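You operate a simulated robot arm through the tools that you are given. There is no shell and no other tool.

The job below is to be done with a simulated robot arm. You get a single attempt, and the scene is never put back.

## Task
Empty the vacuum's dust cup into the grey bin and refit it.
Fine: latch and lid shut. Where these are worked on the way, their far stop is far enough and under half their travel is too little: cup latch.

Only the result counts: the job must be done as asked and must still hold three seconds after the hand-in. Knocking over, shifting, dropping, spilling or breaking anything else fails it. Lids that push on must go on centred and level and be pressed home; caps that screw on are set level and turned clockwise until they are tight.

## Robot
A 7-joint arm with a two-finger parallel gripper, fixed in place. Base frame: the origin is at the foot of the arm, x ahead of it, y to its left, z up; the work surface is at about z = 860. Readings come in mm, degrees, newtons and seconds.
Its first joint turns from -132.0 to 132.0 degrees. Payload 3.91 kg.
Tool frame: the origin (TCP) lies between the finger pads and is the grasp point; the fingertips stand 30 mm ahead of it; z points along the fingers, y is the line along which they close. Largest opening 110 mm; finger width 20, thickness 10; the body of the gripper, 48 by 112 mm, starts 55 mm behind the TCP.
Orientation is that of the tool frame in the base frame, as a unit quaternion [x, y, z, w]. With the fingers straight down and closing along the base's y, the tool's x points along the base's -x, its y along +y and its z along -z.

## Interface
- The arm moves only by the tool step_arm. Its argument "commands" is a list of rows, each a list of 3 entries, a list of its own where there are three numbers: the shift along the base's x, y, z in mm, then the turn, a rotation vector about the base's x, y, z in degrees, then the opening, from 0 (shut) to 1 (fully open). In form: [[[dx, dy, dz], [wx, wy, wz], fingers], ...]. A call has 1 to 20 rows; each row is the pose to reach, as a shift and turn from the pose commanded when the call began. Rows are played at 5 a second. More than 50 mm and 8.6 degrees between two rows, or a gripper value outside its range, and nothing of the call is played. Where a pose cannot be reached the arm comes as near as it can. A force on the tool above 90 N (or 10 N above the force at the start of the call, whichever is more), or a blocked arm, ends the call early, and 0.2 s more pass. The fingers move at their own pace (about 108 mm/s each) and stop on an object; they squeeze with about 21 N. The grip force told is the motor's: it shows also when the fingers shut on nothing. Time passes only in rows, and 0.2 s behind the last, so rows that repeat a pose let the fingers close. The reply holds the time, the measured pose of the TCP, the force on the tool along the base axes, the opening and the grip force, in the units named above and with some noise, with the torque about the TCP (base axes, N m) and any sound that the robot's microphone picked up.
- Cameras (640 x 400 px; columns grow to the right, rows downward): "scene" is fixed at [48.8, 500.2, 1616]; the picture's right is [-0.36, -0.93, 0.00], its down [-0.77, 0.30, -0.56] and it looks along [0.52, -0.20, -0.83] (base axes); focal length 228 px, centre (320, 200). "wrist" rides on the gripper at [72, 17, -103] in the tool frame; the picture's right is [-0.23, 0.97, 0.00], its down [-0.76, -0.18, -0.62] and it looks along [-0.61, -0.14, 0.78] (tool axes); focal length 222 px, centre (320, 200). There is no depth. A picture from a camera that has moved, and an enlarged one, comes with that camera's place and axes in the base frame and with its lens.
- camera(camera): a new picture of that camera. No time passes.
- inspect(camera, box): a new picture of the part [left, top, right, bottom] of that camera's present view, enlarged. No time passes.
- finish_job(): hands the job in; it is judged then, once.

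Places have to be worked out from the pictures, the camera data and where the tool is seen. Open the gripper and draw the arm clear of the work before you hand the job in, unless the task says otherwise.

The tools are called after "Emit:" as name(argument=value, ...) on one line, values as JSON. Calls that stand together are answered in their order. step_arm: Moves the arm, as the interface text tells. Its arguments: {"type":"object","properties":{"commands":{"type":"array","items":{"type":"array"}}},"required":["commands"]} The other tools are called the same way: camera (camera) takes a picture; inspect (camera, box) takes an enlarged picture of a part of a camera's view; finish_job () hands the job in.

At the start:

```text
clock: 0.0
eef_pos: [526.4, 87.2, 1285.7]
tcp_rot: [0.0, 1.0, 0.0, 0.0]
ft_force: [0.7, -0.3, 0.1]
moment: [0.0, -0.02, -0.04]
grip_width: 110.1
gripper_force: 0.0
```

scene: 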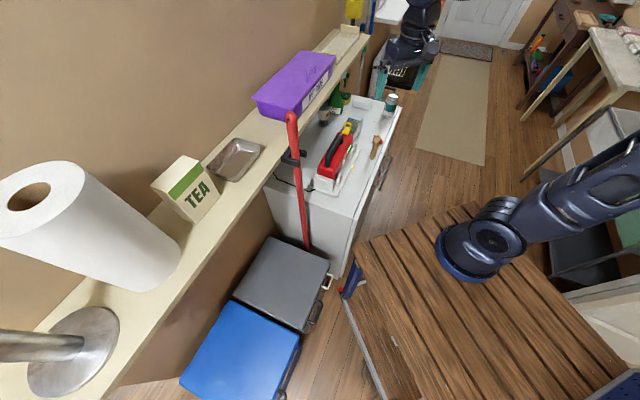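
wrist: 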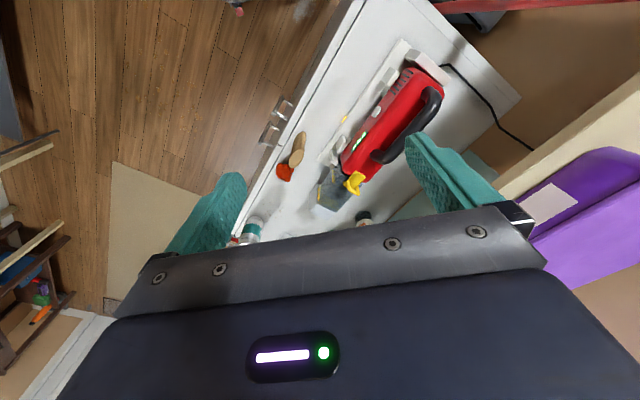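

The wrist view shows a red handheld vacuum with a yellow latch and clear dust cup on a white cabinet top. I look closer at both views before moving.

Emit:
inspect(camera="scene", box=[260, 80, 420, 200])

Emit:
inspect(camera="wrist", box=[230, 40, 530, 240])

Emit:
inspect(camera="scene", box=[160, 200, 400, 400])

```text
3.33 times, centred on (340, 140) of scene
camera zoom: at [48.8, 500.2, 1616.0], right [-0.36, -0.93, 0.0], down [-0.77, 0.3, -0.56], along [0.52, -0.2, -0.83], focal length 761 px, centre (253, 400)
```

zoom: 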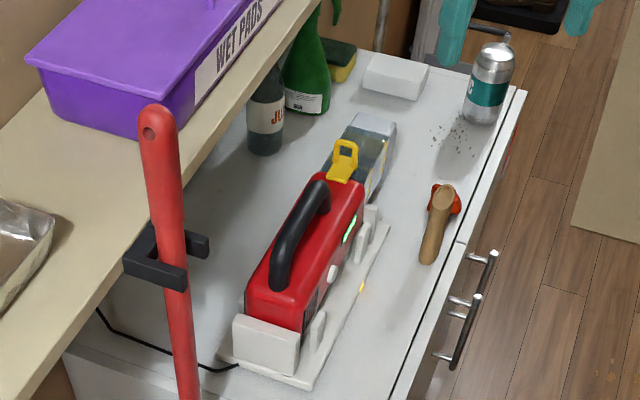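

```text
2.00 times, centred on (380, 140) of wrist
camera zoom: at [453.6, 103.6, 1389.2], right [0.23, 0.97, 0.0], down [0.76, -0.18, 0.62], along [0.61, -0.14, -0.78], focal length 444 px, centre (200, 320)
```

zoom: 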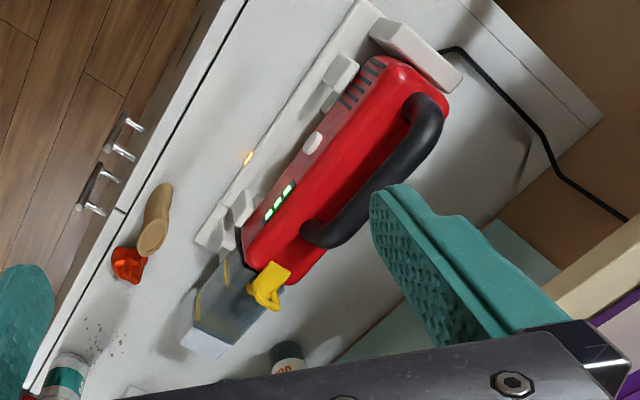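

```text
2.00 times, centred on (280, 300) of scene
camera zoom: at [48.8, 500.2, 1616.0], right [-0.36, -0.93, 0.0], down [-0.77, 0.3, -0.56], along [0.52, -0.2, -0.83], focal length 457 px, centre (400, 0)
```

zoom: 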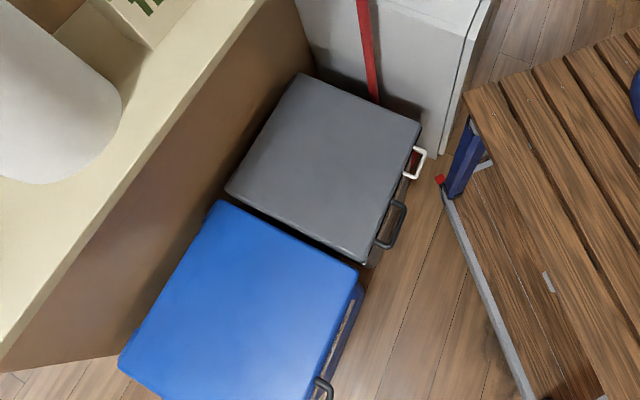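

The vacuum lies along a 45° line from about (572,278) to (815,40), with the cup at its front end, and the shelf edge seems to run along x+y≈942 at z≈1190. I move the wrist camera nearer for a closer look at the cup and latch.

Emit:
step_arm(commands=[[[30, 0, -30], [0, 0, 0], 1], [[60, 0, -60], [0, 0, 0], 1], [[90, 0, -90], [0, 0, 0], 1], [[110, 0, -120], [0, 0, 0], 1], [[110, 0, -140], [0, 0, 0], 1]])

Emit:
camera(camera="wrist")

Emit:
camera(camera="scene")

```text
clock: 1.2
eef_pos: [636.3, 85.6, 1145.0]
tcp_rot: [0.0, 1.0, -0.001, 0.001]
ft_force: [0.0, -0.5, 0.3]
moment: [-0.03, 0.0, 0.0]
grip_width: 109.9
gripper_force: 0.0
```

```text
taken
camera wrist: at [563.0, 102.4, 1248.0], right [0.23, 0.97, 0.0], down [0.76, -0.18, 0.62], along [0.61, -0.14, -0.78], focal length 222 px, centre (320, 200)
```

wrist: 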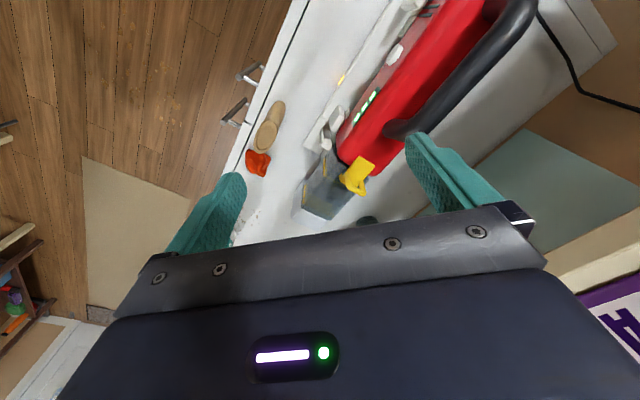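

```text
taken
```

scene: 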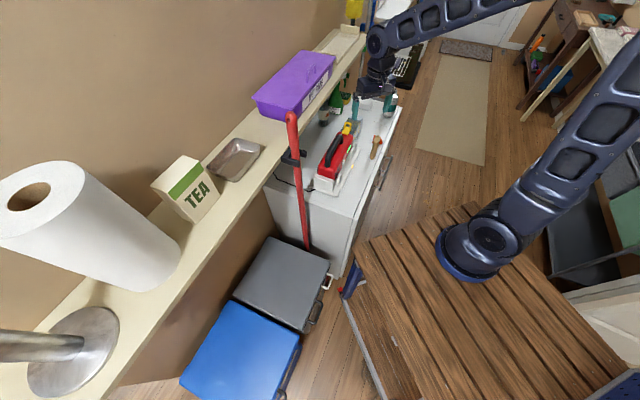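

The wrist view shows the cup between the fingers' line of sight; I enlarge it for details of the latch and the cup's shape.

Emit:
inspect(camera="wrist", box=[230, 80, 430, 240])

Emit:
inspect(camera="scene", box=[310, 90, 390, 150])

Emit:
inspect(camera="scene", box=[220, 220, 350, 350])

```text
2.50 times, centred on (330, 160) of wrist
camera zoom: at [563.0, 102.4, 1248.0], right [0.23, 0.97, 0.0], down [0.76, -0.18, 0.62], along [0.61, -0.14, -0.78], focal length 555 px, centre (295, 300)
```

zoom: 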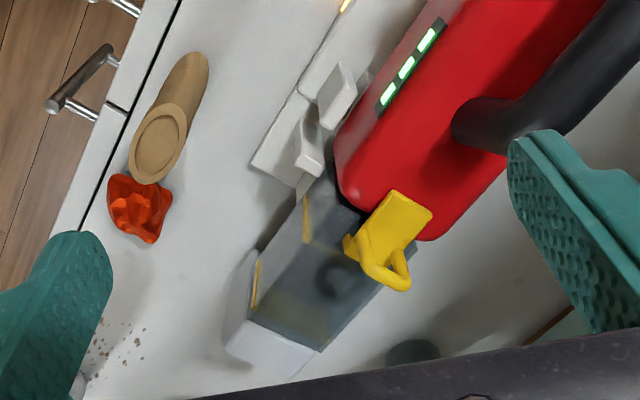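

```text
6.67 times, centred on (350, 120) of scene
camera zoom: at [48.8, 500.2, 1616.0], right [-0.36, -0.93, 0.0], down [-0.77, 0.3, -0.56], along [0.52, -0.2, -0.83], focal length 1522 px, centre (120, 733)
```

zoom: 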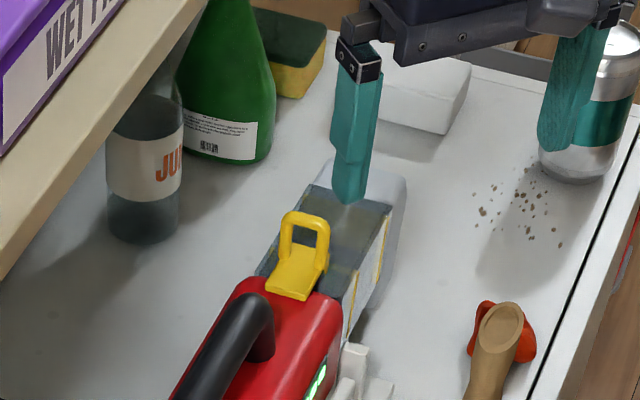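

```text
3.08 times, centred on (285, 285) of scene
camera zoom: at [48.8, 500.2, 1616.0], right [-0.36, -0.93, 0.0], down [-0.77, 0.3, -0.56], along [0.52, -0.2, -0.83], focal length 702 px, centre (428, -62)
```

zoom: 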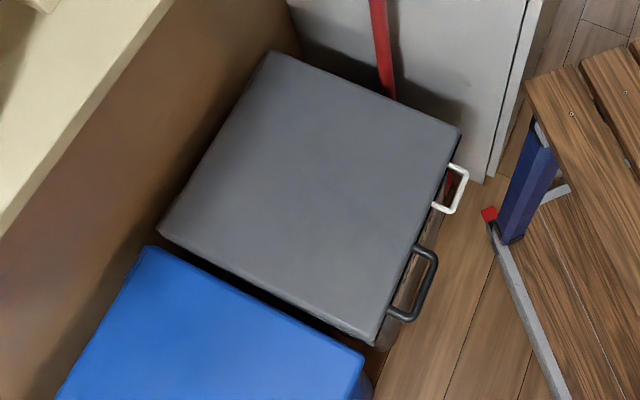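

From the two views I triangulate the latch loop tip near (737,111,1022), the cup top near (746,78,985), and the shelf's lower front edge at x+y≈925, z≈1168. I turn the tool -45° so its closing line is across the vacuum and view the latch along the axis.

Emit:
step_arm(commands=[[[10, 0, 0], [0, 0, -7.5], 1], [[20, 0, 0], [0, 0, -15], 1], [[30, 0, 0], [0, 0, -22.5], 1], [[45, 0, 0], [0, 0, -30], 1], [[55, 5, 0], [0, 0, -37.5], 1], [[64, 11, 0], [0, 0, -45], 1], [[64, 11, 0], [0, 0, -45], 1]])

Emit:
camera(camera="wrist")

Emit:
inspect(camera="wrist", box=[220, 60, 420, 220])

```text
clock: 2.8
eef_pos: [699.9, 97.1, 1146.1]
tcp_rot: [0.384, 0.923, 0.001, 0.0]
ft_force: [0.3, 0.5, 0.8]
moment: [0.0, -0.03, -0.02]
grip_width: 110.0
gripper_force: 0.1
```

```text
taken
camera wrist: at [660.8, 160.2, 1250.0], right [0.85, 0.53, 0.0], down [0.41, -0.66, 0.62], along [0.33, -0.53, -0.78], focal length 222 px, centre (320, 200)
```

wrist: 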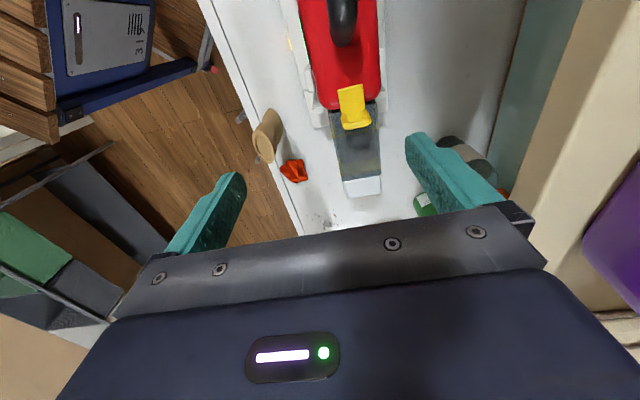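

```text
2.50 times, centred on (320, 140) of wrist
camera zoom: at [660.8, 160.2, 1250.0], right [0.85, 0.53, 0.0], down [0.41, -0.66, 0.62], along [0.33, -0.53, -0.78], focal length 555 px, centre (320, 350)
```

zoom: 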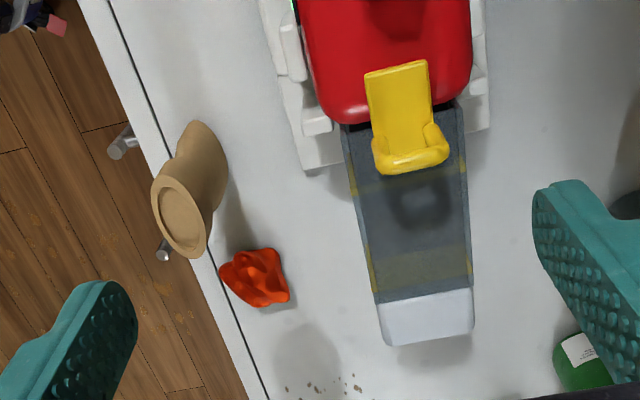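

The latch has a flat plate on the red body and a raised finger ring at its front over the ~55 mm wide cup. I want a side view to find its hinge, so I yaw to +45° and then tilt to look from the front of the cabinet.

Emit:
step_arm(commands=[[[-5, -5, 0], [0, 0, 7.5], 1], [[-10, -10, 0], [0, 0, 15], 1], [[-15, -15, 0], [0, 0, 22.5], 1], [[-20, -20, 0], [0, 0, 30], 1], [[-25, -25, 0], [0, 0, 37.5], 1], [[-30, -30, 0], [0, 0, 45], 1], [[-30, -30, 0], [0, 0, 52.5], 1], [[-30, -30, 0], [0, 0, 60], 1], [[-30, -30, 0], [0, 0, 67.5], 1], [[-30, -30, 0], [0, 0, 75], 1], [[-30, -30, 0], [0, 0, 82.5], 1], [[-30, -30, 0], [0, 0, 90], 1], [[-30, -30, 0], [0, 0, 90], 1]])

Emit:
step_arm(commands=[[[0, 0, 0], [5, -5, 0], 1], [[0, 0, -10], [10, -10, 0], 1], [[0, 0, -20], [15, -15, 0], 1], [[0, 0, -30], [20, -20, 0], 1], [[0, 0, -40], [24.7, -24.7, 0], 1], [[0, 0, -40], [24.7, -24.7, 0], 1]])

Emit:
camera(camera="wrist")

Emit:
camera(camera="scene")

```text
clock: 5.6
eef_pos: [669.8, 68.3, 1147.8]
tcp_rot: [-0.384, 0.923, 0.0, 0.0]
ft_force: [-0.2, 0.0, -0.4]
moment: [-0.02, -0.01, 0.04]
grip_width: 110.2
gripper_force: 0.1
```

```text
clock: 7.0
eef_pos: [669.4, 64.3, 1106.4]
tcp_rot: [-0.365, 0.881, 0.115, 0.278]
ft_force: [0.8, 0.3, 0.7]
moment: [0.01, 0.0, -0.03]
grip_width: 110.0
gripper_force: 0.1
```

```text
taken
camera wrist: at [573.9, -6.7, 1149.9], right [-0.56, 0.82, 0.13], down [0.31, 0.06, 0.95], along [0.77, 0.57, -0.29], focal length 222 px, centre (320, 200)
```

wrist: 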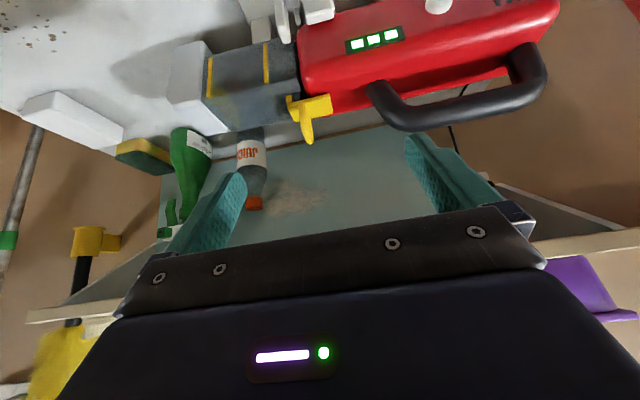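

```text
taken
```

scene: 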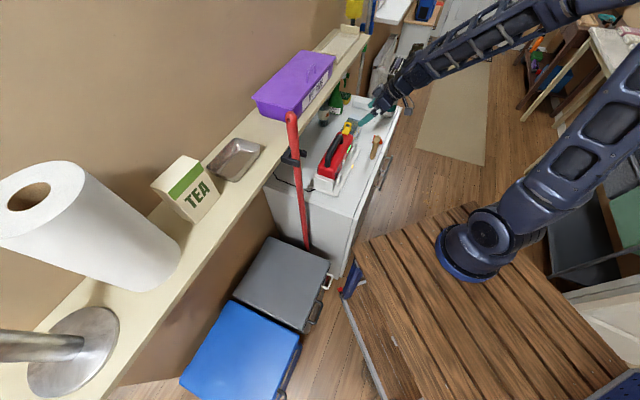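

The side view shows the latch profile (the picture is upside-down relative to vertical). I enlarge it.

Emit:
inspect(camera="wrist", box=[160, 0, 420, 160])

Emit:
inspect(camera="wrist", box=[260, 70, 360, 150])

```text
2.46 times, centred on (290, 80) of wrist
camera zoom: at [573.9, -6.7, 1149.9], right [-0.56, 0.82, 0.13], down [0.31, 0.06, 0.95], along [0.77, 0.57, -0.29], focal length 547 px, centre (394, 495)
```

zoom: 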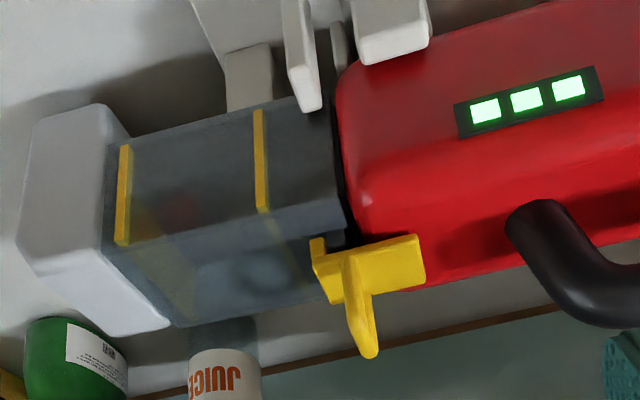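

```text
5.00 times, centred on (310, 110) of wrist
camera zoom: at [573.9, -6.7, 1149.9], right [-0.56, 0.82, 0.13], down [0.31, 0.06, 0.95], along [0.77, 0.57, -0.29], focal length 1111 px, centre (370, 650)
```

zoom: 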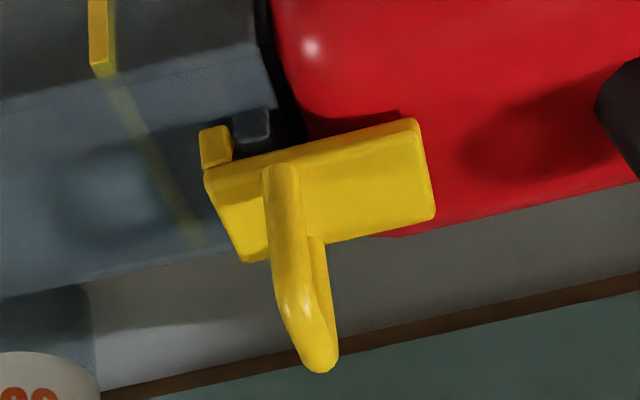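

The side view makes it clear: the latch plate has a front hook over a catch on the cup, hinges at its rear (about (717,131,986)), and its ring (top ≈(736,110,1025)) stands up, so pushing or lifting the ring back/up opens it. Before acting I go look at the grey bin, first untilting and drawing back.

Emit:
step_arm(commands=[[[-15, 0, 10], [-5, 5, 0], 1], [[-30, 0, 20], [-10, 10, 0], 1], [[-45, 0, 30], [-15, 15, 0], 1], [[-60, 0, 40], [-20, 20, 0], 1], [[-70, 0, 44], [-24.7, 24.7, 0], 1], [[-70, 0, 44], [-24.7, 24.7, 0], 1]])

Emit:
step_arm(commands=[[[-17, 35, 0], [0, 0, 1], 1], [[-35, 70, 0], [0, 0, 2], 1], [[-52, 105, 0], [0, 0, 3], 1], [[-70, 140, 0], [0, 0, 4], 1], [[-97, 173, 0], [0, 0, 5], 1], [[-123, 206, 0], [0, 0, 6], 1], [[-150, 240, 0], [0, 0, 7], 1], [[-180, 273, -15], [0, 0, 8], 1], [[-210, 306, -30], [0, 0, 9], 1], [[-240, 340, -50], [0, 0, 10], 1], [[-265, 355, -75], [0, 0, 11], 1], [[-290, 370, -100], [0, 0, 12], 1], [[-310, 385, -130], [0, 0, 12], 1], [[-310, 385, -130], [0, 0, 12], 1]])

Emit:
camera(camera="wrist")

Emit:
camera(camera="scene")

```text
clock: 8.4
eef_pos: [600.4, 66.2, 1149.3]
tcp_rot: [-0.383, 0.924, -0.001, -0.001]
ft_force: [0.4, 0.1, 0.3]
moment: [0.02, 0.01, 0.0]
grip_width: 109.8
gripper_force: 0.1
```

```text
clock: 11.4
eef_pos: [287.2, 453.4, 1017.9]
tcp_rot: [-0.478, 0.879, 0.0, 0.0]
ft_force: [0.4, 0.2, -0.6]
moment: [0.01, 0.01, -0.01]
grip_width: 109.9
gripper_force: 0.0
```

```text
taken
camera wrist: at [233.1, 401.6, 1122.1], right [-0.69, 0.72, 0.0], down [0.56, 0.54, 0.62], along [0.45, 0.43, -0.78], focal length 222 px, centre (320, 200)
```

wrist: 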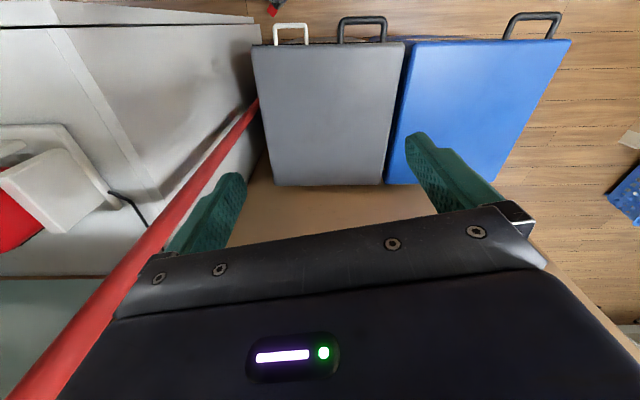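

```text
taken
```

scene: 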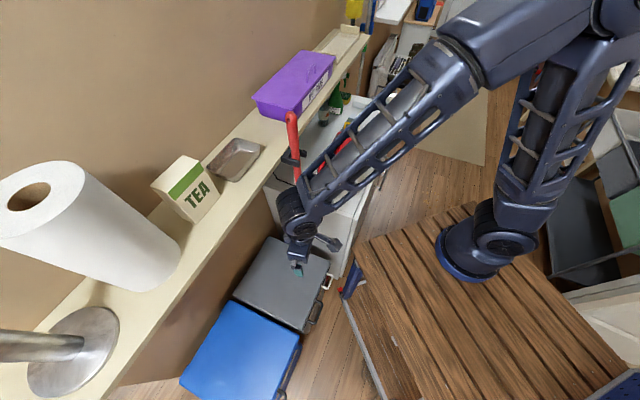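

The grey lid is seen from above with a white U-handle and a black U-handle at its front edge; I enlarge that edge to learn which belongs to the lid.

Emit:
inspect(camera="wrist", box=[240, 0, 420, 120])

Emit:
inspect(camera="wrist", box=[180, 80, 440, 240])

Emit:
inspect(camera="scene", box=[270, 230, 360, 340])

```text
3.33 times, centred on (330, 60) of wrist
camera zoom: at [233.1, 401.6, 1122.1], right [-0.69, 0.72, 0.0], down [0.56, 0.54, 0.62], along [0.45, 0.43, -0.78], focal length 740 px, centre (287, 667)
```

zoom: 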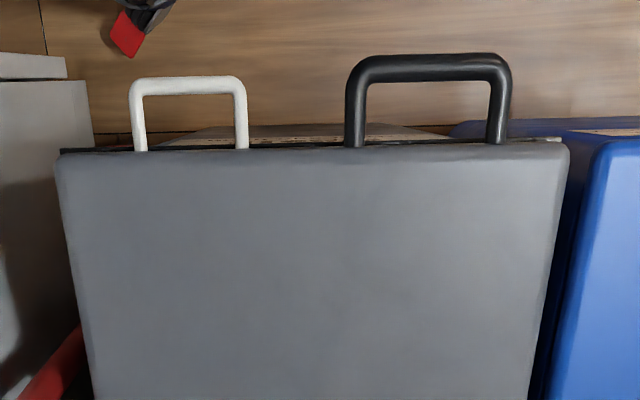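

```text
2.46 times, centred on (310, 160) of wrist
camera zoom: at [233.1, 401.6, 1122.1], right [-0.69, 0.72, 0.0], down [0.56, 0.54, 0.62], along [0.45, 0.43, -0.78], focal length 547 px, centre (345, 298)
```

zoom: 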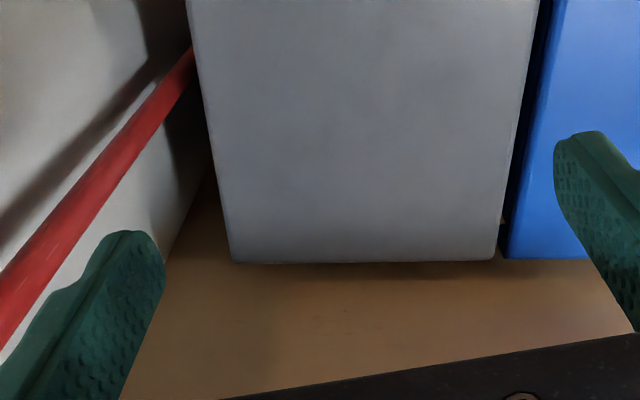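

```text
3.64 times, centred on (315, 285) of scene
camera zoom: at [48.8, 500.2, 1616.0], right [-0.36, -0.93, 0.0], down [-0.77, 0.3, -0.56], along [0.52, -0.2, -0.83], focal length 830 px, centre (338, -109)
```

zoom: 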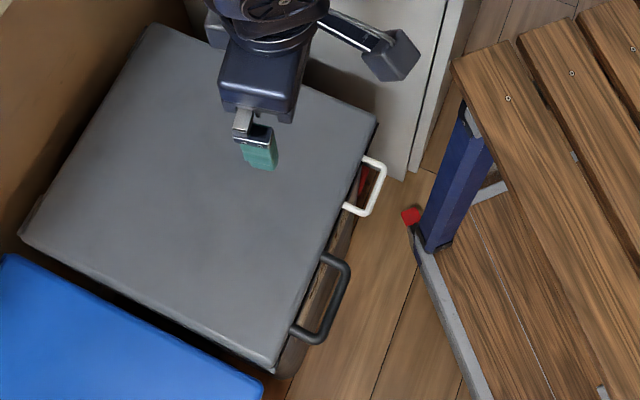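

From both views, the lid top sits at z≈580 with front corners near (355,329) and (144,544) and the handles at its front edge, black near (180,452), white near (277,366). I need to see what each handle belongs to, so I turn the tool to look along the bin's front edge from the blue-bin side.

Emit:
step_arm(commands=[[[-6, 4, 0], [0, 0, -7.3], 1], [[-12, 8, 0], [0, 0, -14.6], 1], [[-18, 12, 0], [0, 0, -21.9], 1], [[-24, 16, 0], [0, 0, -29.2], 1], [[-30, 20, 0], [0, 0, -36.5], 1], [[-36, 24, 0], [0, 0, -43.8], 1], [[-42, 28, 0], [0, 0, -51.1], 1], [[-48, 32, 0], [0, 0, -58.4], 1], [[-54, 36, 0], [0, 0, -65.7], 1], [[-60, 40, 0], [0, 0, -73], 1], [[-70, 44, 0], [0, 0, -80.3], 1], [[-80, 48, 0], [0, 0, -87.6], 1], [[-90, 52, 0], [0, 0, -94.9], 1], [[-100, 56, 0], [0, 0, -102.2], 1], [[-100, 56, 0], [0, 0, -102.2], 1]])

Emit:
camera(camera="wrist")

```text
clock: 14.6
eef_pos: [191.3, 508.2, 1019.4]
tcp_rot: [0.385, 0.923, 0.001, 0.0]
ft_force: [0.9, 0.3, -0.4]
moment: [0.0, -0.03, 0.02]
grip_width: 110.1
gripper_force: 0.0
```

```text
taken
camera wrist: at [151.6, 571.8, 1123.2], right [0.85, 0.52, 0.0], down [0.41, -0.67, 0.62], along [0.33, -0.53, -0.78], focal length 222 px, centre (320, 200)
```

wrist: 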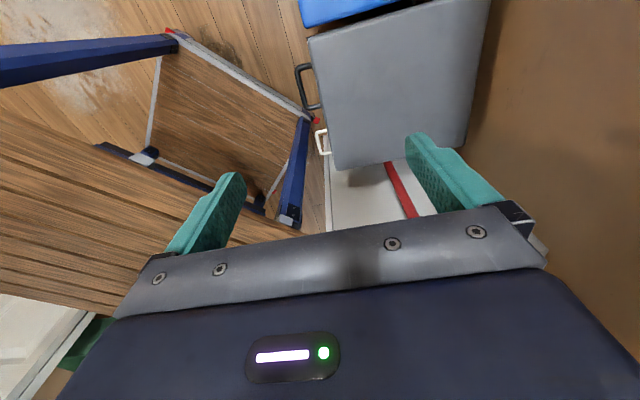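

I descend here to see the front edge and handles side-on at close range.

Emit:
step_arm(commands=[[[-10, 5, -45], [0, 0, 0], 1], [[-20, 10, -90], [0, 0, 0], 1], [[-30, 15, -135], [0, 0, 0], 1], [[-40, 15, -180], [0, 0, 0], 1], [[-50, 15, -220], [0, 0, 0], 1], [[-50, 15, -260], [0, 0, 0], 1], [[-50, 15, -260], [0, 0, 0], 1]])

Emit:
camera(camera="wrist")

Emit:
inspect(camera="wrist", box=[220, 20, 420, 180])

Emit:
camera(camera="scene")

```text
clock: 16.2
eef_pos: [138.3, 522.7, 758.7]
tcp_rot: [0.384, 0.923, 0.0, -0.001]
ft_force: [0.4, 0.2, 0.0]
moment: [-0.01, -0.05, 0.02]
grip_width: 110.0
gripper_force: 0.0
```

```text
taken
camera wrist: at [99.0, 587.2, 862.1], right [0.85, 0.52, 0.0], down [0.41, -0.67, 0.62], along [0.33, -0.53, -0.78], focal length 222 px, centre (320, 200)
```

wrist: 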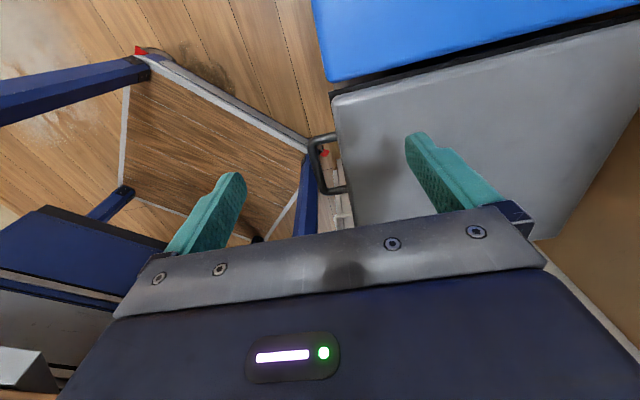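

```text
2.50 times, centred on (320, 100) of wrist
camera zoom: at [99.0, 587.2, 862.1], right [0.85, 0.52, 0.0], down [0.41, -0.67, 0.62], along [0.33, -0.53, -0.78], focal length 555 px, centre (320, 450)
```

zoom: 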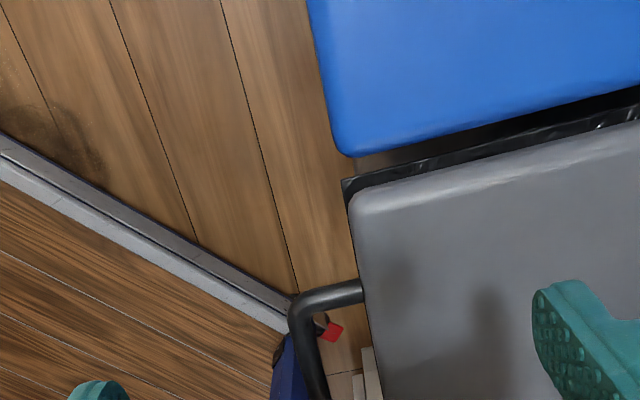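

```text
taken
```

scene: 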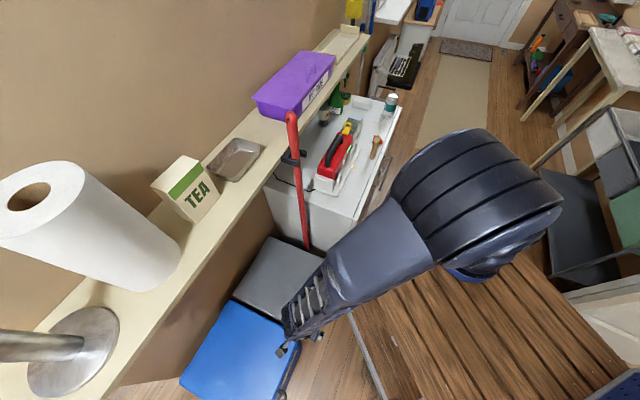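

The black U-bar is fixed to the grey lid's front edge (bar centre about (178,456), z≈605, protruding ~32 mm). I slide along the front to look at the white handle too.

Emit:
step_arm(commands=[[[20, -20, 0], [0, 0, 0], 1], [[40, -40, 0], [0, 0, 0], 1], [[40, -40, -20], [0, 0, 0], 1], [[40, -40, -20], [0, 0, 0], 1]])

Emit:
inspect(camera="wrist", box=[240, 90, 400, 220])

Emit:
camera(camera="wrist")

```text
clock: 17.2
eef_pos: [180.6, 484.6, 738.1]
tcp_rot: [0.384, 0.923, 0.0, 0.0]
ft_force: [0.1, 0.4, -0.2]
moment: [0.04, 0.02, 0.03]
grip_width: 110.0
gripper_force: 0.0
```

```text
3.08 times, centred on (320, 155) of wrist
camera zoom: at [140.1, 548.0, 841.6], right [0.85, 0.52, 0.0], down [0.41, -0.67, 0.62], along [0.33, -0.53, -0.78], focal length 684 px, centre (320, 338)
```

zoom: 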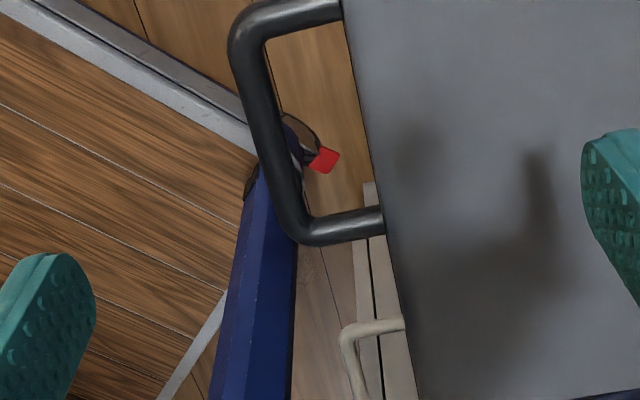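

```text
taken
camera wrist: at [140.1, 548.0, 841.6], right [0.85, 0.52, 0.0], down [0.41, -0.67, 0.62], along [0.33, -0.53, -0.78], focal length 222 px, centre (320, 200)
```

wrist: 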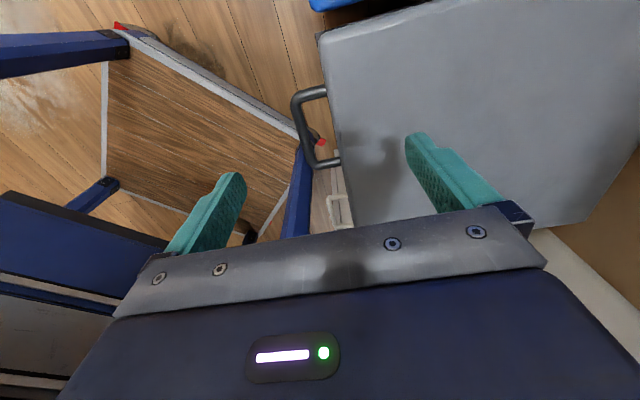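

The black bar belongs to the lid (z≈610, midpoint ≈(179,456)), while the white handle sits ~25 mm lower on the bin body. I line the open gripper up over the black bar, with closing line across the bar, and narrow it to fit the gap.

Emit:
step_arm(commands=[[[0, -14, -15], [0, 0, 0], 0.6], [[-1.5, -28, -35], [0, 0, 0], 0.26], [[-1.5, -28, -35], [0, 0, 0], 0.26], [[-1.5, -28, -35], [0, 0, 0], 0.26]])

Emit:
camera(camera="wrist")

Emit:
camera(camera="scene")

```text
clock: 18.2
eef_pos: [177.4, 455.5, 703.6]
tcp_rot: [0.384, 0.923, 0.0, 0.0]
ft_force: [0.9, -0.2, -0.2]
moment: [0.04, -0.01, 0.02]
grip_width: 28.9
gripper_force: 0.2
```

```text
taken
camera wrist: at [137.5, 519.6, 806.4], right [0.85, 0.52, 0.0], down [0.41, -0.67, 0.62], along [0.33, -0.53, -0.78], focal length 222 px, centre (320, 200)
```

wrist: 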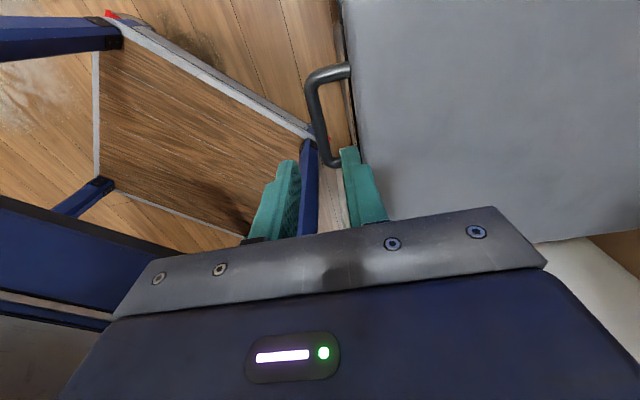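

```text
taken
```

scene: 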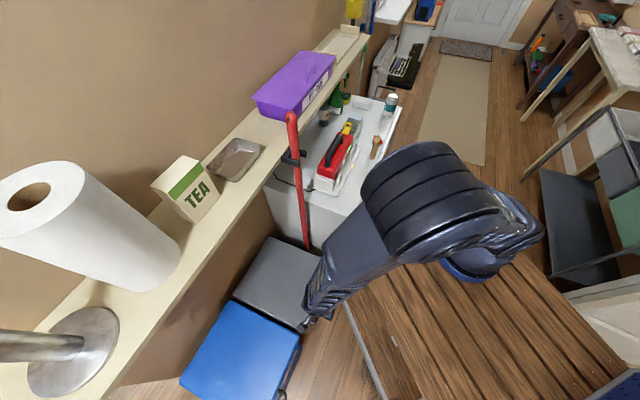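

The tool is aligned with the bar (r≈448 along the perpendicular, bar r≈449). I descend to straddle the bar, TCP just above it.

Emit:
step_arm(commands=[[[0, 0, -20], [0, 0, 0], 0.26], [[0.5, 0.5, -40], [0, 0, 0], 0.26], [[1, 1, -55], [0, 0, 0], 0.26], [[1, 1, -68], [0, 0, 0], 0.26], [[1, 1, -68], [0, 0, 0], 0.26]])

Emit:
camera(camera="wrist")

Emit:
inspect(camera="wrist", box=[240, 60, 400, 220])

```text
clock: 19.4
eef_pos: [181.3, 455.3, 635.5]
tcp_rot: [0.384, 0.923, 0.001, 0.0]
ft_force: [-0.1, -0.1, -0.9]
moment: [-0.02, 0.0, -0.02]
grip_width: 28.6
gripper_force: 0.1
```

```text
taken
camera wrist: at [141.6, 519.1, 739.5], right [0.85, 0.52, 0.0], down [0.41, -0.67, 0.62], along [0.33, -0.53, -0.78], focal length 222 px, centre (320, 200)
```

wrist: 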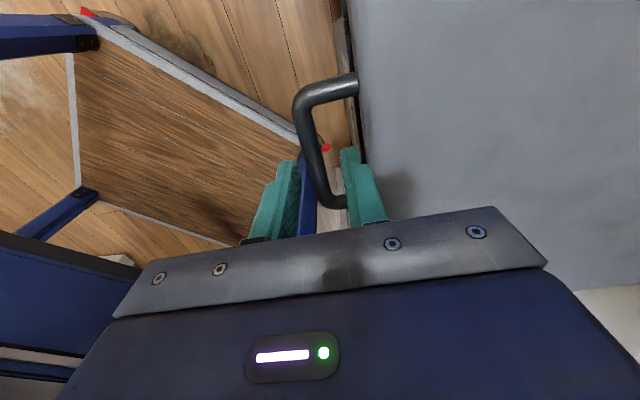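

```text
2.50 times, centred on (320, 140) of wrist
camera zoom: at [141.6, 519.1, 739.5], right [0.85, 0.52, 0.0], down [0.41, -0.67, 0.62], along [0.33, -0.53, -0.78], focal length 555 px, centre (320, 350)
```

zoom: 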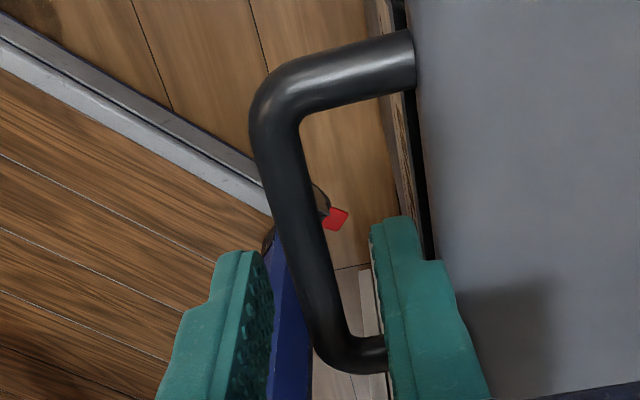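

The fingers straddle the bar with the inner finger in the gap. I go down 15 mm more and close on the bar.

Emit:
step_arm(commands=[[[-1, 0, -8], [0, 0, 0], 0.26], [[-1, 0, -16], [0, 0, 0], 0.26], [[-1, 0, -16], [0, 0, 0], 0.0], [[-1, 0, -16], [0, 0, 0], 0.0], [[-1, 0, -16], [0, 0, 0], 0.0]])

Emit:
inspect(camera="wrist", box=[240, 60, 400, 220])

```text
clock: 20.6
eef_pos: [178.4, 455.1, 621.6]
tcp_rot: [0.383, 0.924, 0.0, -0.001]
ft_force: [-14.7, -15.7, 2.2]
moment: [-0.19, 0.34, 0.12]
grip_width: 11.5
gripper_force: 44.6
```

```text
2.50 times, centred on (320, 140) of wrist
camera zoom: at [138.5, 517.8, 724.0], right [0.85, 0.53, 0.0], down [0.41, -0.66, 0.62], along [0.33, -0.53, -0.78], focal length 555 px, centre (320, 350)
```

zoom: 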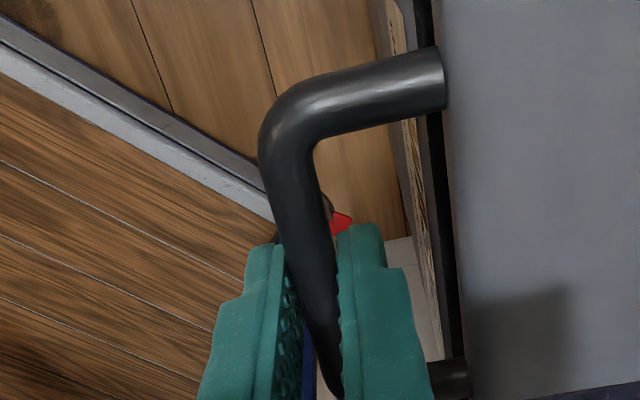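

The bar is gripped (11.5 mm). I test the lid with a small lift along an arc about its rear edge (hinge assumed at r≈806, z≈600), turning the tool with it.

Emit:
step_arm(commands=[[[-0.5, -0.5, 12.5], [1.41, -1.41, 0], 0], [[0.2, 0.2, 25], [2.83, -2.83, 0], 0], [[1.2, 1.2, 37.4], [4.24, -4.24, 0], 0], [[1.2, 1.2, 37.4], [4.24, -4.24, 0], 0]])

Emit:
camera(camera="wrist")

Emit:
camera(camera="scene")

```text
clock: 21.6
eef_pos: [178.6, 454.4, 658.1]
tcp_rot: [0.383, 0.922, 0.046, 0.019]
ft_force: [-29.3, -53.0, 5.2]
moment: [-0.98, 0.4, 0.1]
grip_width: 11.6
gripper_force: 44.7
```

```text
taken
camera wrist: at [131.3, 511.0, 763.3], right [0.85, 0.52, 0.1], down [0.37, -0.71, 0.6], along [0.38, -0.48, -0.79], focal length 222 px, centre (320, 200)
```

wrist: 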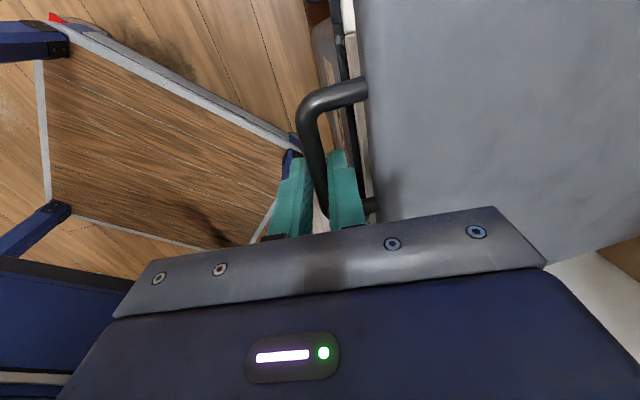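

```text
taken
```

scene: 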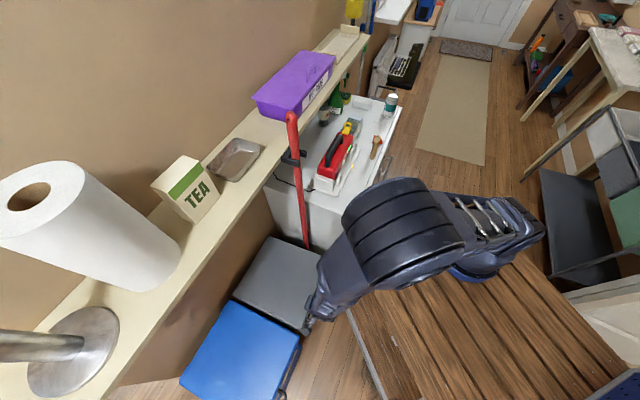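

The lid swings up on a rear hinge; the side force (about 58 N toward me) shows my arc is a few mm too far in. I correct about 3.5 mm and continue.

Emit:
step_arm(commands=[[[-2.4, -2.4, 2], [0, 0, 0], 0], [[-1.6, -1.6, 12.4], [1.41, -1.41, 0], 0], [[-0.6, -0.6, 24.8], [2.83, -2.83, 0], 0], [[0.6, 0.6, 37], [4.24, -4.24, 0], 0], [[0.6, 0.6, 37], [4.24, -4.24, 0], 0]])

```text
clock: 22.8
eef_pos: [181.6, 457.9, 696.0]
tcp_rot: [0.381, 0.919, 0.097, 0.038]
ft_force: [-28.3, -32.6, 8.0]
moment: [-0.43, 0.5, 0.11]
grip_width: 11.8
gripper_force: 45.3
```

Side force is still ~43 N. I test its sign by shifting 2 mm toward me without turning.

Emit:
step_arm(commands=[[[-1.4, -1.4, 0], [0, 0, 0], 0], [[-1.4, -1.4, 0], [0, 0, 0], 0]])

```text
clock: 23.4
eef_pos: [180.4, 458.1, 696.5]
tcp_rot: [0.382, 0.918, 0.098, 0.04]
ft_force: [-13.4, -9.9, 3.3]
moment: [0.12, 0.44, 0.34]
grip_width: 11.6
gripper_force: 44.8
```

The force falls when I shift toward me, so the convention is clear; fitting the points puts the hinge around r≈838, z≈622. I continue opening along that arc.

Emit:
step_arm(commands=[[[1.4, 1.4, 19.9], [2.12, -2.12, 0], 0], [[4.3, 4.3, 39.6], [4.24, -4.24, 0], 0], [[8.0, 8.0, 59], [6.36, -6.36, 0], 0], [[12.4, 12.4, 78], [8.49, -8.49, 0], 0], [[12.4, 12.4, 78], [8.49, -8.49, 0], 0]])

Emit:
camera(camera="scene")

```text
clock: 24.6
eef_pos: [193.1, 470.1, 771.9]
tcp_rot: [0.377, 0.902, 0.192, 0.08]
ft_force: [30.6, 18.2, -16.5]
moment: [-0.01, -0.81, -0.04]
grip_width: 11.6
gripper_force: 45.1
```

```text
taken
```

scene: 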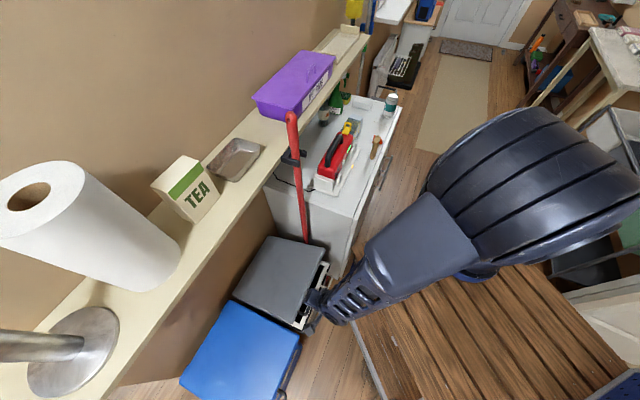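

The force now points outward (~35 N), so the radius is a bit smaller; refitting gives hinge r≈772, z≈629, R≈325. I continue the arc to about 42°.

Emit:
step_arm(commands=[[[6.8, 6.8, 14.1], [2.12, -2.12, 0], 0], [[12.1, 12.1, 28.8], [4.24, -4.24, 0], 0], [[18, 18, 43], [6.36, -6.36, 0], 0], [[24.5, 24.5, 56.6], [8.49, -8.49, 0], 0], [[31.5, 31.5, 69.8], [10.6, -10.6, 0], 0], [[39, 39, 82.3], [12.73, -12.73, 0], 0], [[39, 39, 82.3], [12.73, -12.73, 0], 0]])

Emit:
camera(camera="scene")

Emit:
camera(camera="wrist")

```text
clock: 26.2
eef_pos: [229.2, 510.6, 855.1]
tcp_rot: [0.358, 0.862, 0.333, 0.136]
ft_force: [-24.7, -5.6, 18.6]
moment: [0.15, 0.29, 0.44]
grip_width: 11.6
gripper_force: 45.1
```

```text
taken
```

scene: 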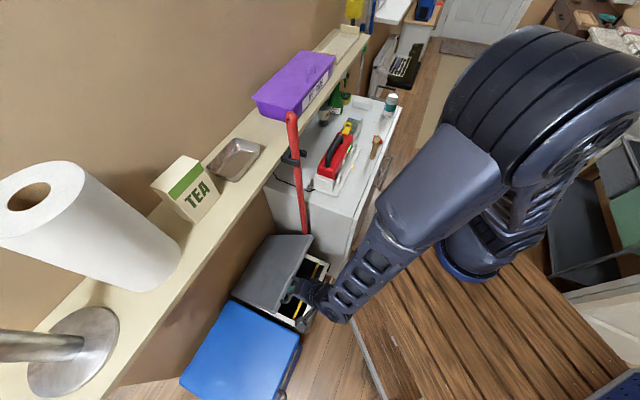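

```text
taken
camera wrist: at [137.8, 520.9, 944.2], right [0.67, 0.35, 0.65], down [0.15, -0.93, 0.34], along [0.72, -0.13, -0.68], focal length 222 px, centre (320, 200)
```

wrist: 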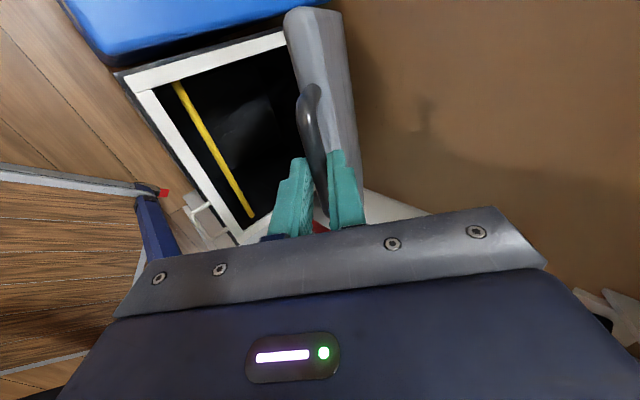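

The lid is ~45° open and the bin's white rim and dark inside are visible. Forces indicate ~2 mm larger radius; I continue the arc to about 66°.

Emit:
step_arm(commands=[[[6.9, 6.9, 13.3], [2.12, -2.12, 0], 0], [[15.4, 15.4, 24.6], [4.24, -4.24, 0], 0], [[24.3, 24.3, 35.3], [6.36, -6.36, 0], 0], [[33.6, 33.6, 45.1], [8.49, -8.49, 0], 0], [[43.3, 43.3, 54.3], [10.6, -10.6, 0], 0], [[53.4, 53.4, 62.8], [12.73, -12.73, 0], 0], [[63.8, 63.8, 70.4], [14.85, -14.85, 0], 0], [[74.6, 74.6, 77.2], [16.97, -16.97, 0], 0], [[74.6, 74.6, 77.2], [16.97, -16.97, 0], 0]])

Emit:
camera(camera="scene")

Emit:
camera(camera="wrist")

```text
clock: 28.2
eef_pos: [305.2, 583.5, 933.2]
tcp_rot: [0.322, 0.774, 0.504, 0.208]
ft_force: [-6.0, -5.8, 16.1]
moment: [-0.12, -0.56, -0.59]
grip_width: 11.6
gripper_force: 45.2
```

```text
taken
```

scene: 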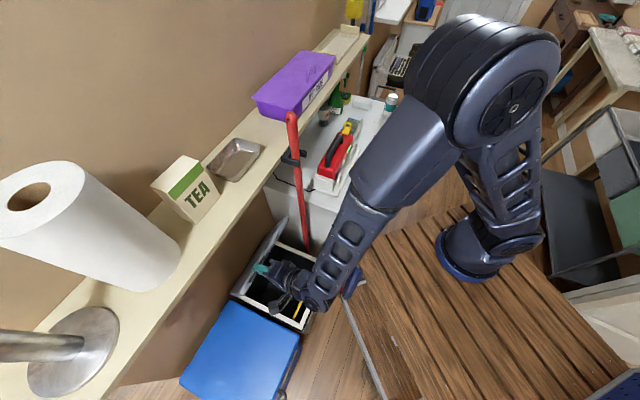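

```text
taken
camera wrist: at [191.5, 573.3, 991.2], right [0.44, 0.12, 0.89], down [0.08, -0.99, 0.09], along [0.89, 0.03, -0.45], focal length 222 px, centre (320, 200)
```

wrist: 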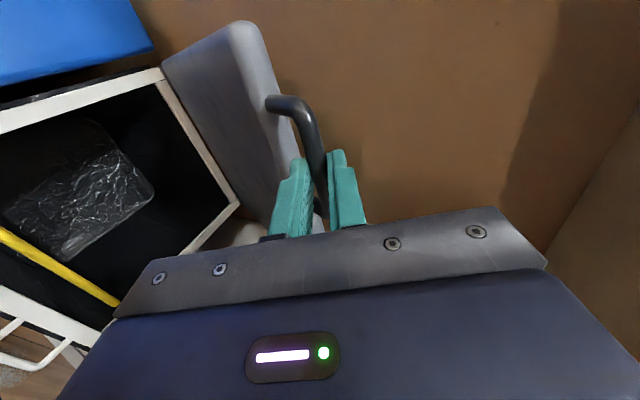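

The lid is at ~70° with low forces and the bin mouth is open. I keep going to near vertical, watching for a stop.

Emit:
step_arm(commands=[[[11, 11, 6], [2.12, -2.12, 0], 0], [[22.3, 22.3, 11.1], [4.24, -4.24, 0], 0], [[33.8, 33.8, 15.4], [6.36, -6.36, 0], 0], [[45.5, 45.5, 18.8], [8.49, -8.49, 0], 0], [[57.2, 57.2, 21.3], [10.6, -10.6, 0], 0], [[69.2, 69.2, 22.9], [12.73, -12.73, 0], 0], [[69.2, 69.2, 22.9], [12.73, -12.73, 0], 0]])

Emit:
camera(camera="scene")

Emit:
camera(camera="wrist")

```text
clock: 29.8
eef_pos: [373.9, 653.0, 959.0]
tcp_rot: [0.285, 0.683, 0.622, 0.256]
ft_force: [-2.3, -15.9, 73.4]
moment: [0.67, -1.09, -0.76]
grip_width: 11.6
gripper_force: 45.0
```

```text
taken
```

scene: 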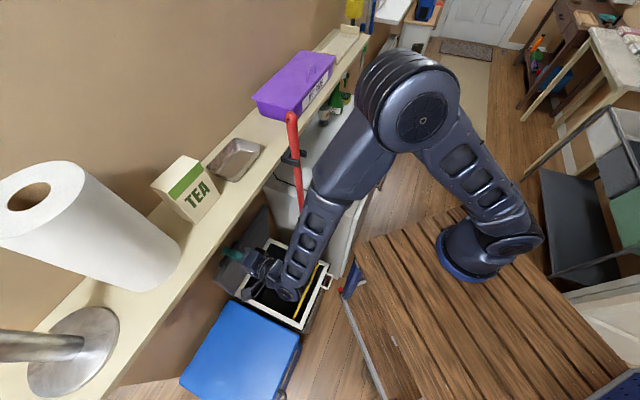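

```text
taken
camera wrist: at [251.0, 632.9, 986.2], right [0.23, -0.1, 0.97], down [0.09, -0.99, -0.12], along [0.97, 0.11, -0.22], focal length 222 px, centre (320, 200)
```

wrist: 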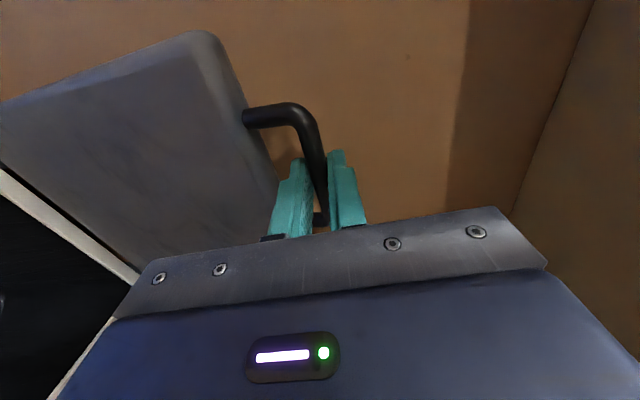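

Nearly vertical; the upward force of 73 N says the handle wants to sit ~5 mm higher. I relieve that and ease to a few degrees further.

Emit:
step_arm(commands=[[[0, 0, 5], [0, 0, 0], 0], [[5.9, 5.9, 5.5], [1.06, -1.06, 0], 0], [[11.8, 11.8, 5.8], [2.12, -2.12, 0], 0], [[18, 18, 5.8], [3.18, -3.18, 0], 0], [[24.1, 24.1, 5.7], [4.24, -4.24, 0], 0], [[24.1, 24.1, 5.7], [4.24, -4.24, 0], 0]])

Emit:
camera(camera="wrist")

```text
clock: 31.2
eef_pos: [396.4, 676.0, 962.9]
tcp_rot: [0.271, 0.652, 0.655, 0.269]
ft_force: [-5.6, 2.2, 39.6]
moment: [0.3, -0.59, 0.45]
grip_width: 11.8
gripper_force: 45.0
```

```text
taken
camera wrist: at [272.6, 654.2, 979.1], right [0.16, -0.17, 0.97], down [0.1, -0.98, -0.18], along [0.98, 0.12, -0.14], focal length 222 px, centre (320, 200)
```

wrist: 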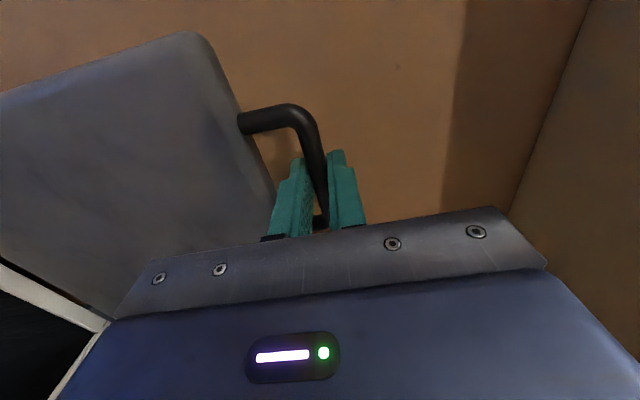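

At vertical there is still ~40 N upward (radius ~3 mm larger), tangential force near zero. I go a few degrees past vertical so the lid leans back by itself.

Emit:
step_arm(commands=[[[0, 0, 3], [0, 0, 0], 0], [[6, 6, 3], [0, 0, 0], 0], [[12.4, 12.4, 2.5], [0, 0, 0], 0], [[18.5, 18.5, 2.0], [0, 0, 0], 0], [[24.7, 24.7, 1.0], [0, 0, 0], 0], [[24.7, 24.7, 1.0], [0, 0, 0], 0]])

Emit:
camera(camera="wrist")

Emit:
camera(camera="scene")

```text
clock: 32.6
eef_pos: [421.4, 699.4, 963.9]
tcp_rot: [0.271, 0.653, 0.654, 0.269]
ft_force: [-15.1, 15.6, 19.9]
moment: [0.05, -0.33, 0.37]
grip_width: 12.0
gripper_force: 44.8
```

```text
taken
camera wrist: at [297.2, 678.2, 981.1], right [0.16, -0.16, 0.97], down [0.1, -0.98, -0.18], along [0.98, 0.13, -0.14], focal length 222 px, centre (320, 200)
```

wrist: 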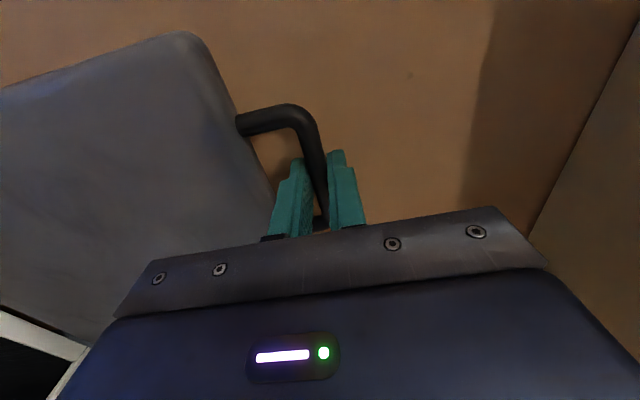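

```text
taken
```

scene: 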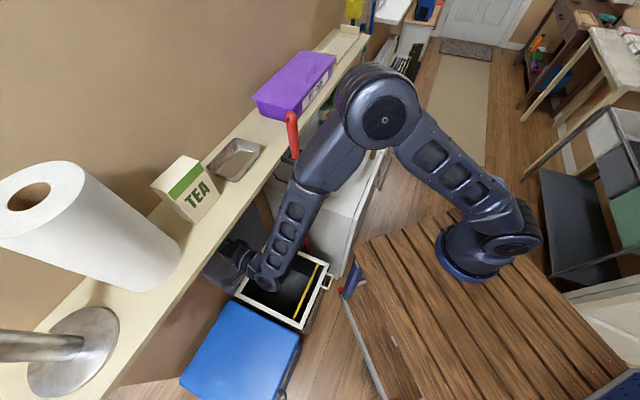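

The lid is just past vertical with small forces. I open the fingers a little and draw straight back off the bar, then look whether the lid stays.

Emit:
step_arm(commands=[[[0, 0, 1], [0, 0, 0], 0.3], [[0, 0, 1], [0, 0, 0], 0.3], [[-7, -7, 1], [0, 0, 0], 0.3], [[-21, -21, 1], [0, 0, 0], 0.3], [[-42, -42, 1], [0, 0, 0], 0.3], [[-64, -64, 1], [0, 0, 0], 0.3], [[-64, -64, 1], [0, 0, 0], 0.3]])

Emit:
camera(camera="wrist")

Emit:
camera(camera="scene")

```text
clock: 34.2
eef_pos: [358.3, 638.3, 964.5]
tcp_rot: [0.272, 0.653, 0.654, 0.269]
ft_force: [0.3, -0.5, 0.6]
moment: [0.02, -0.01, -0.03]
grip_width: 32.9
gripper_force: 0.1
```

```text
taken
camera wrist: at [234.2, 616.8, 981.9], right [0.16, -0.16, 0.97], down [0.1, -0.98, -0.18], along [0.98, 0.12, -0.14], focal length 222 px, centre (320, 200)
```

wrist: 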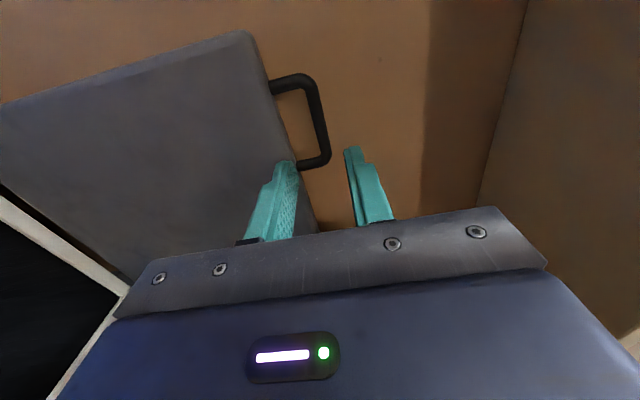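

```text
taken
```

scene: 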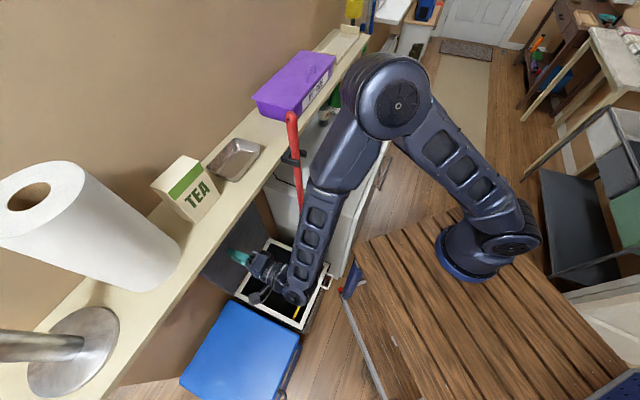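

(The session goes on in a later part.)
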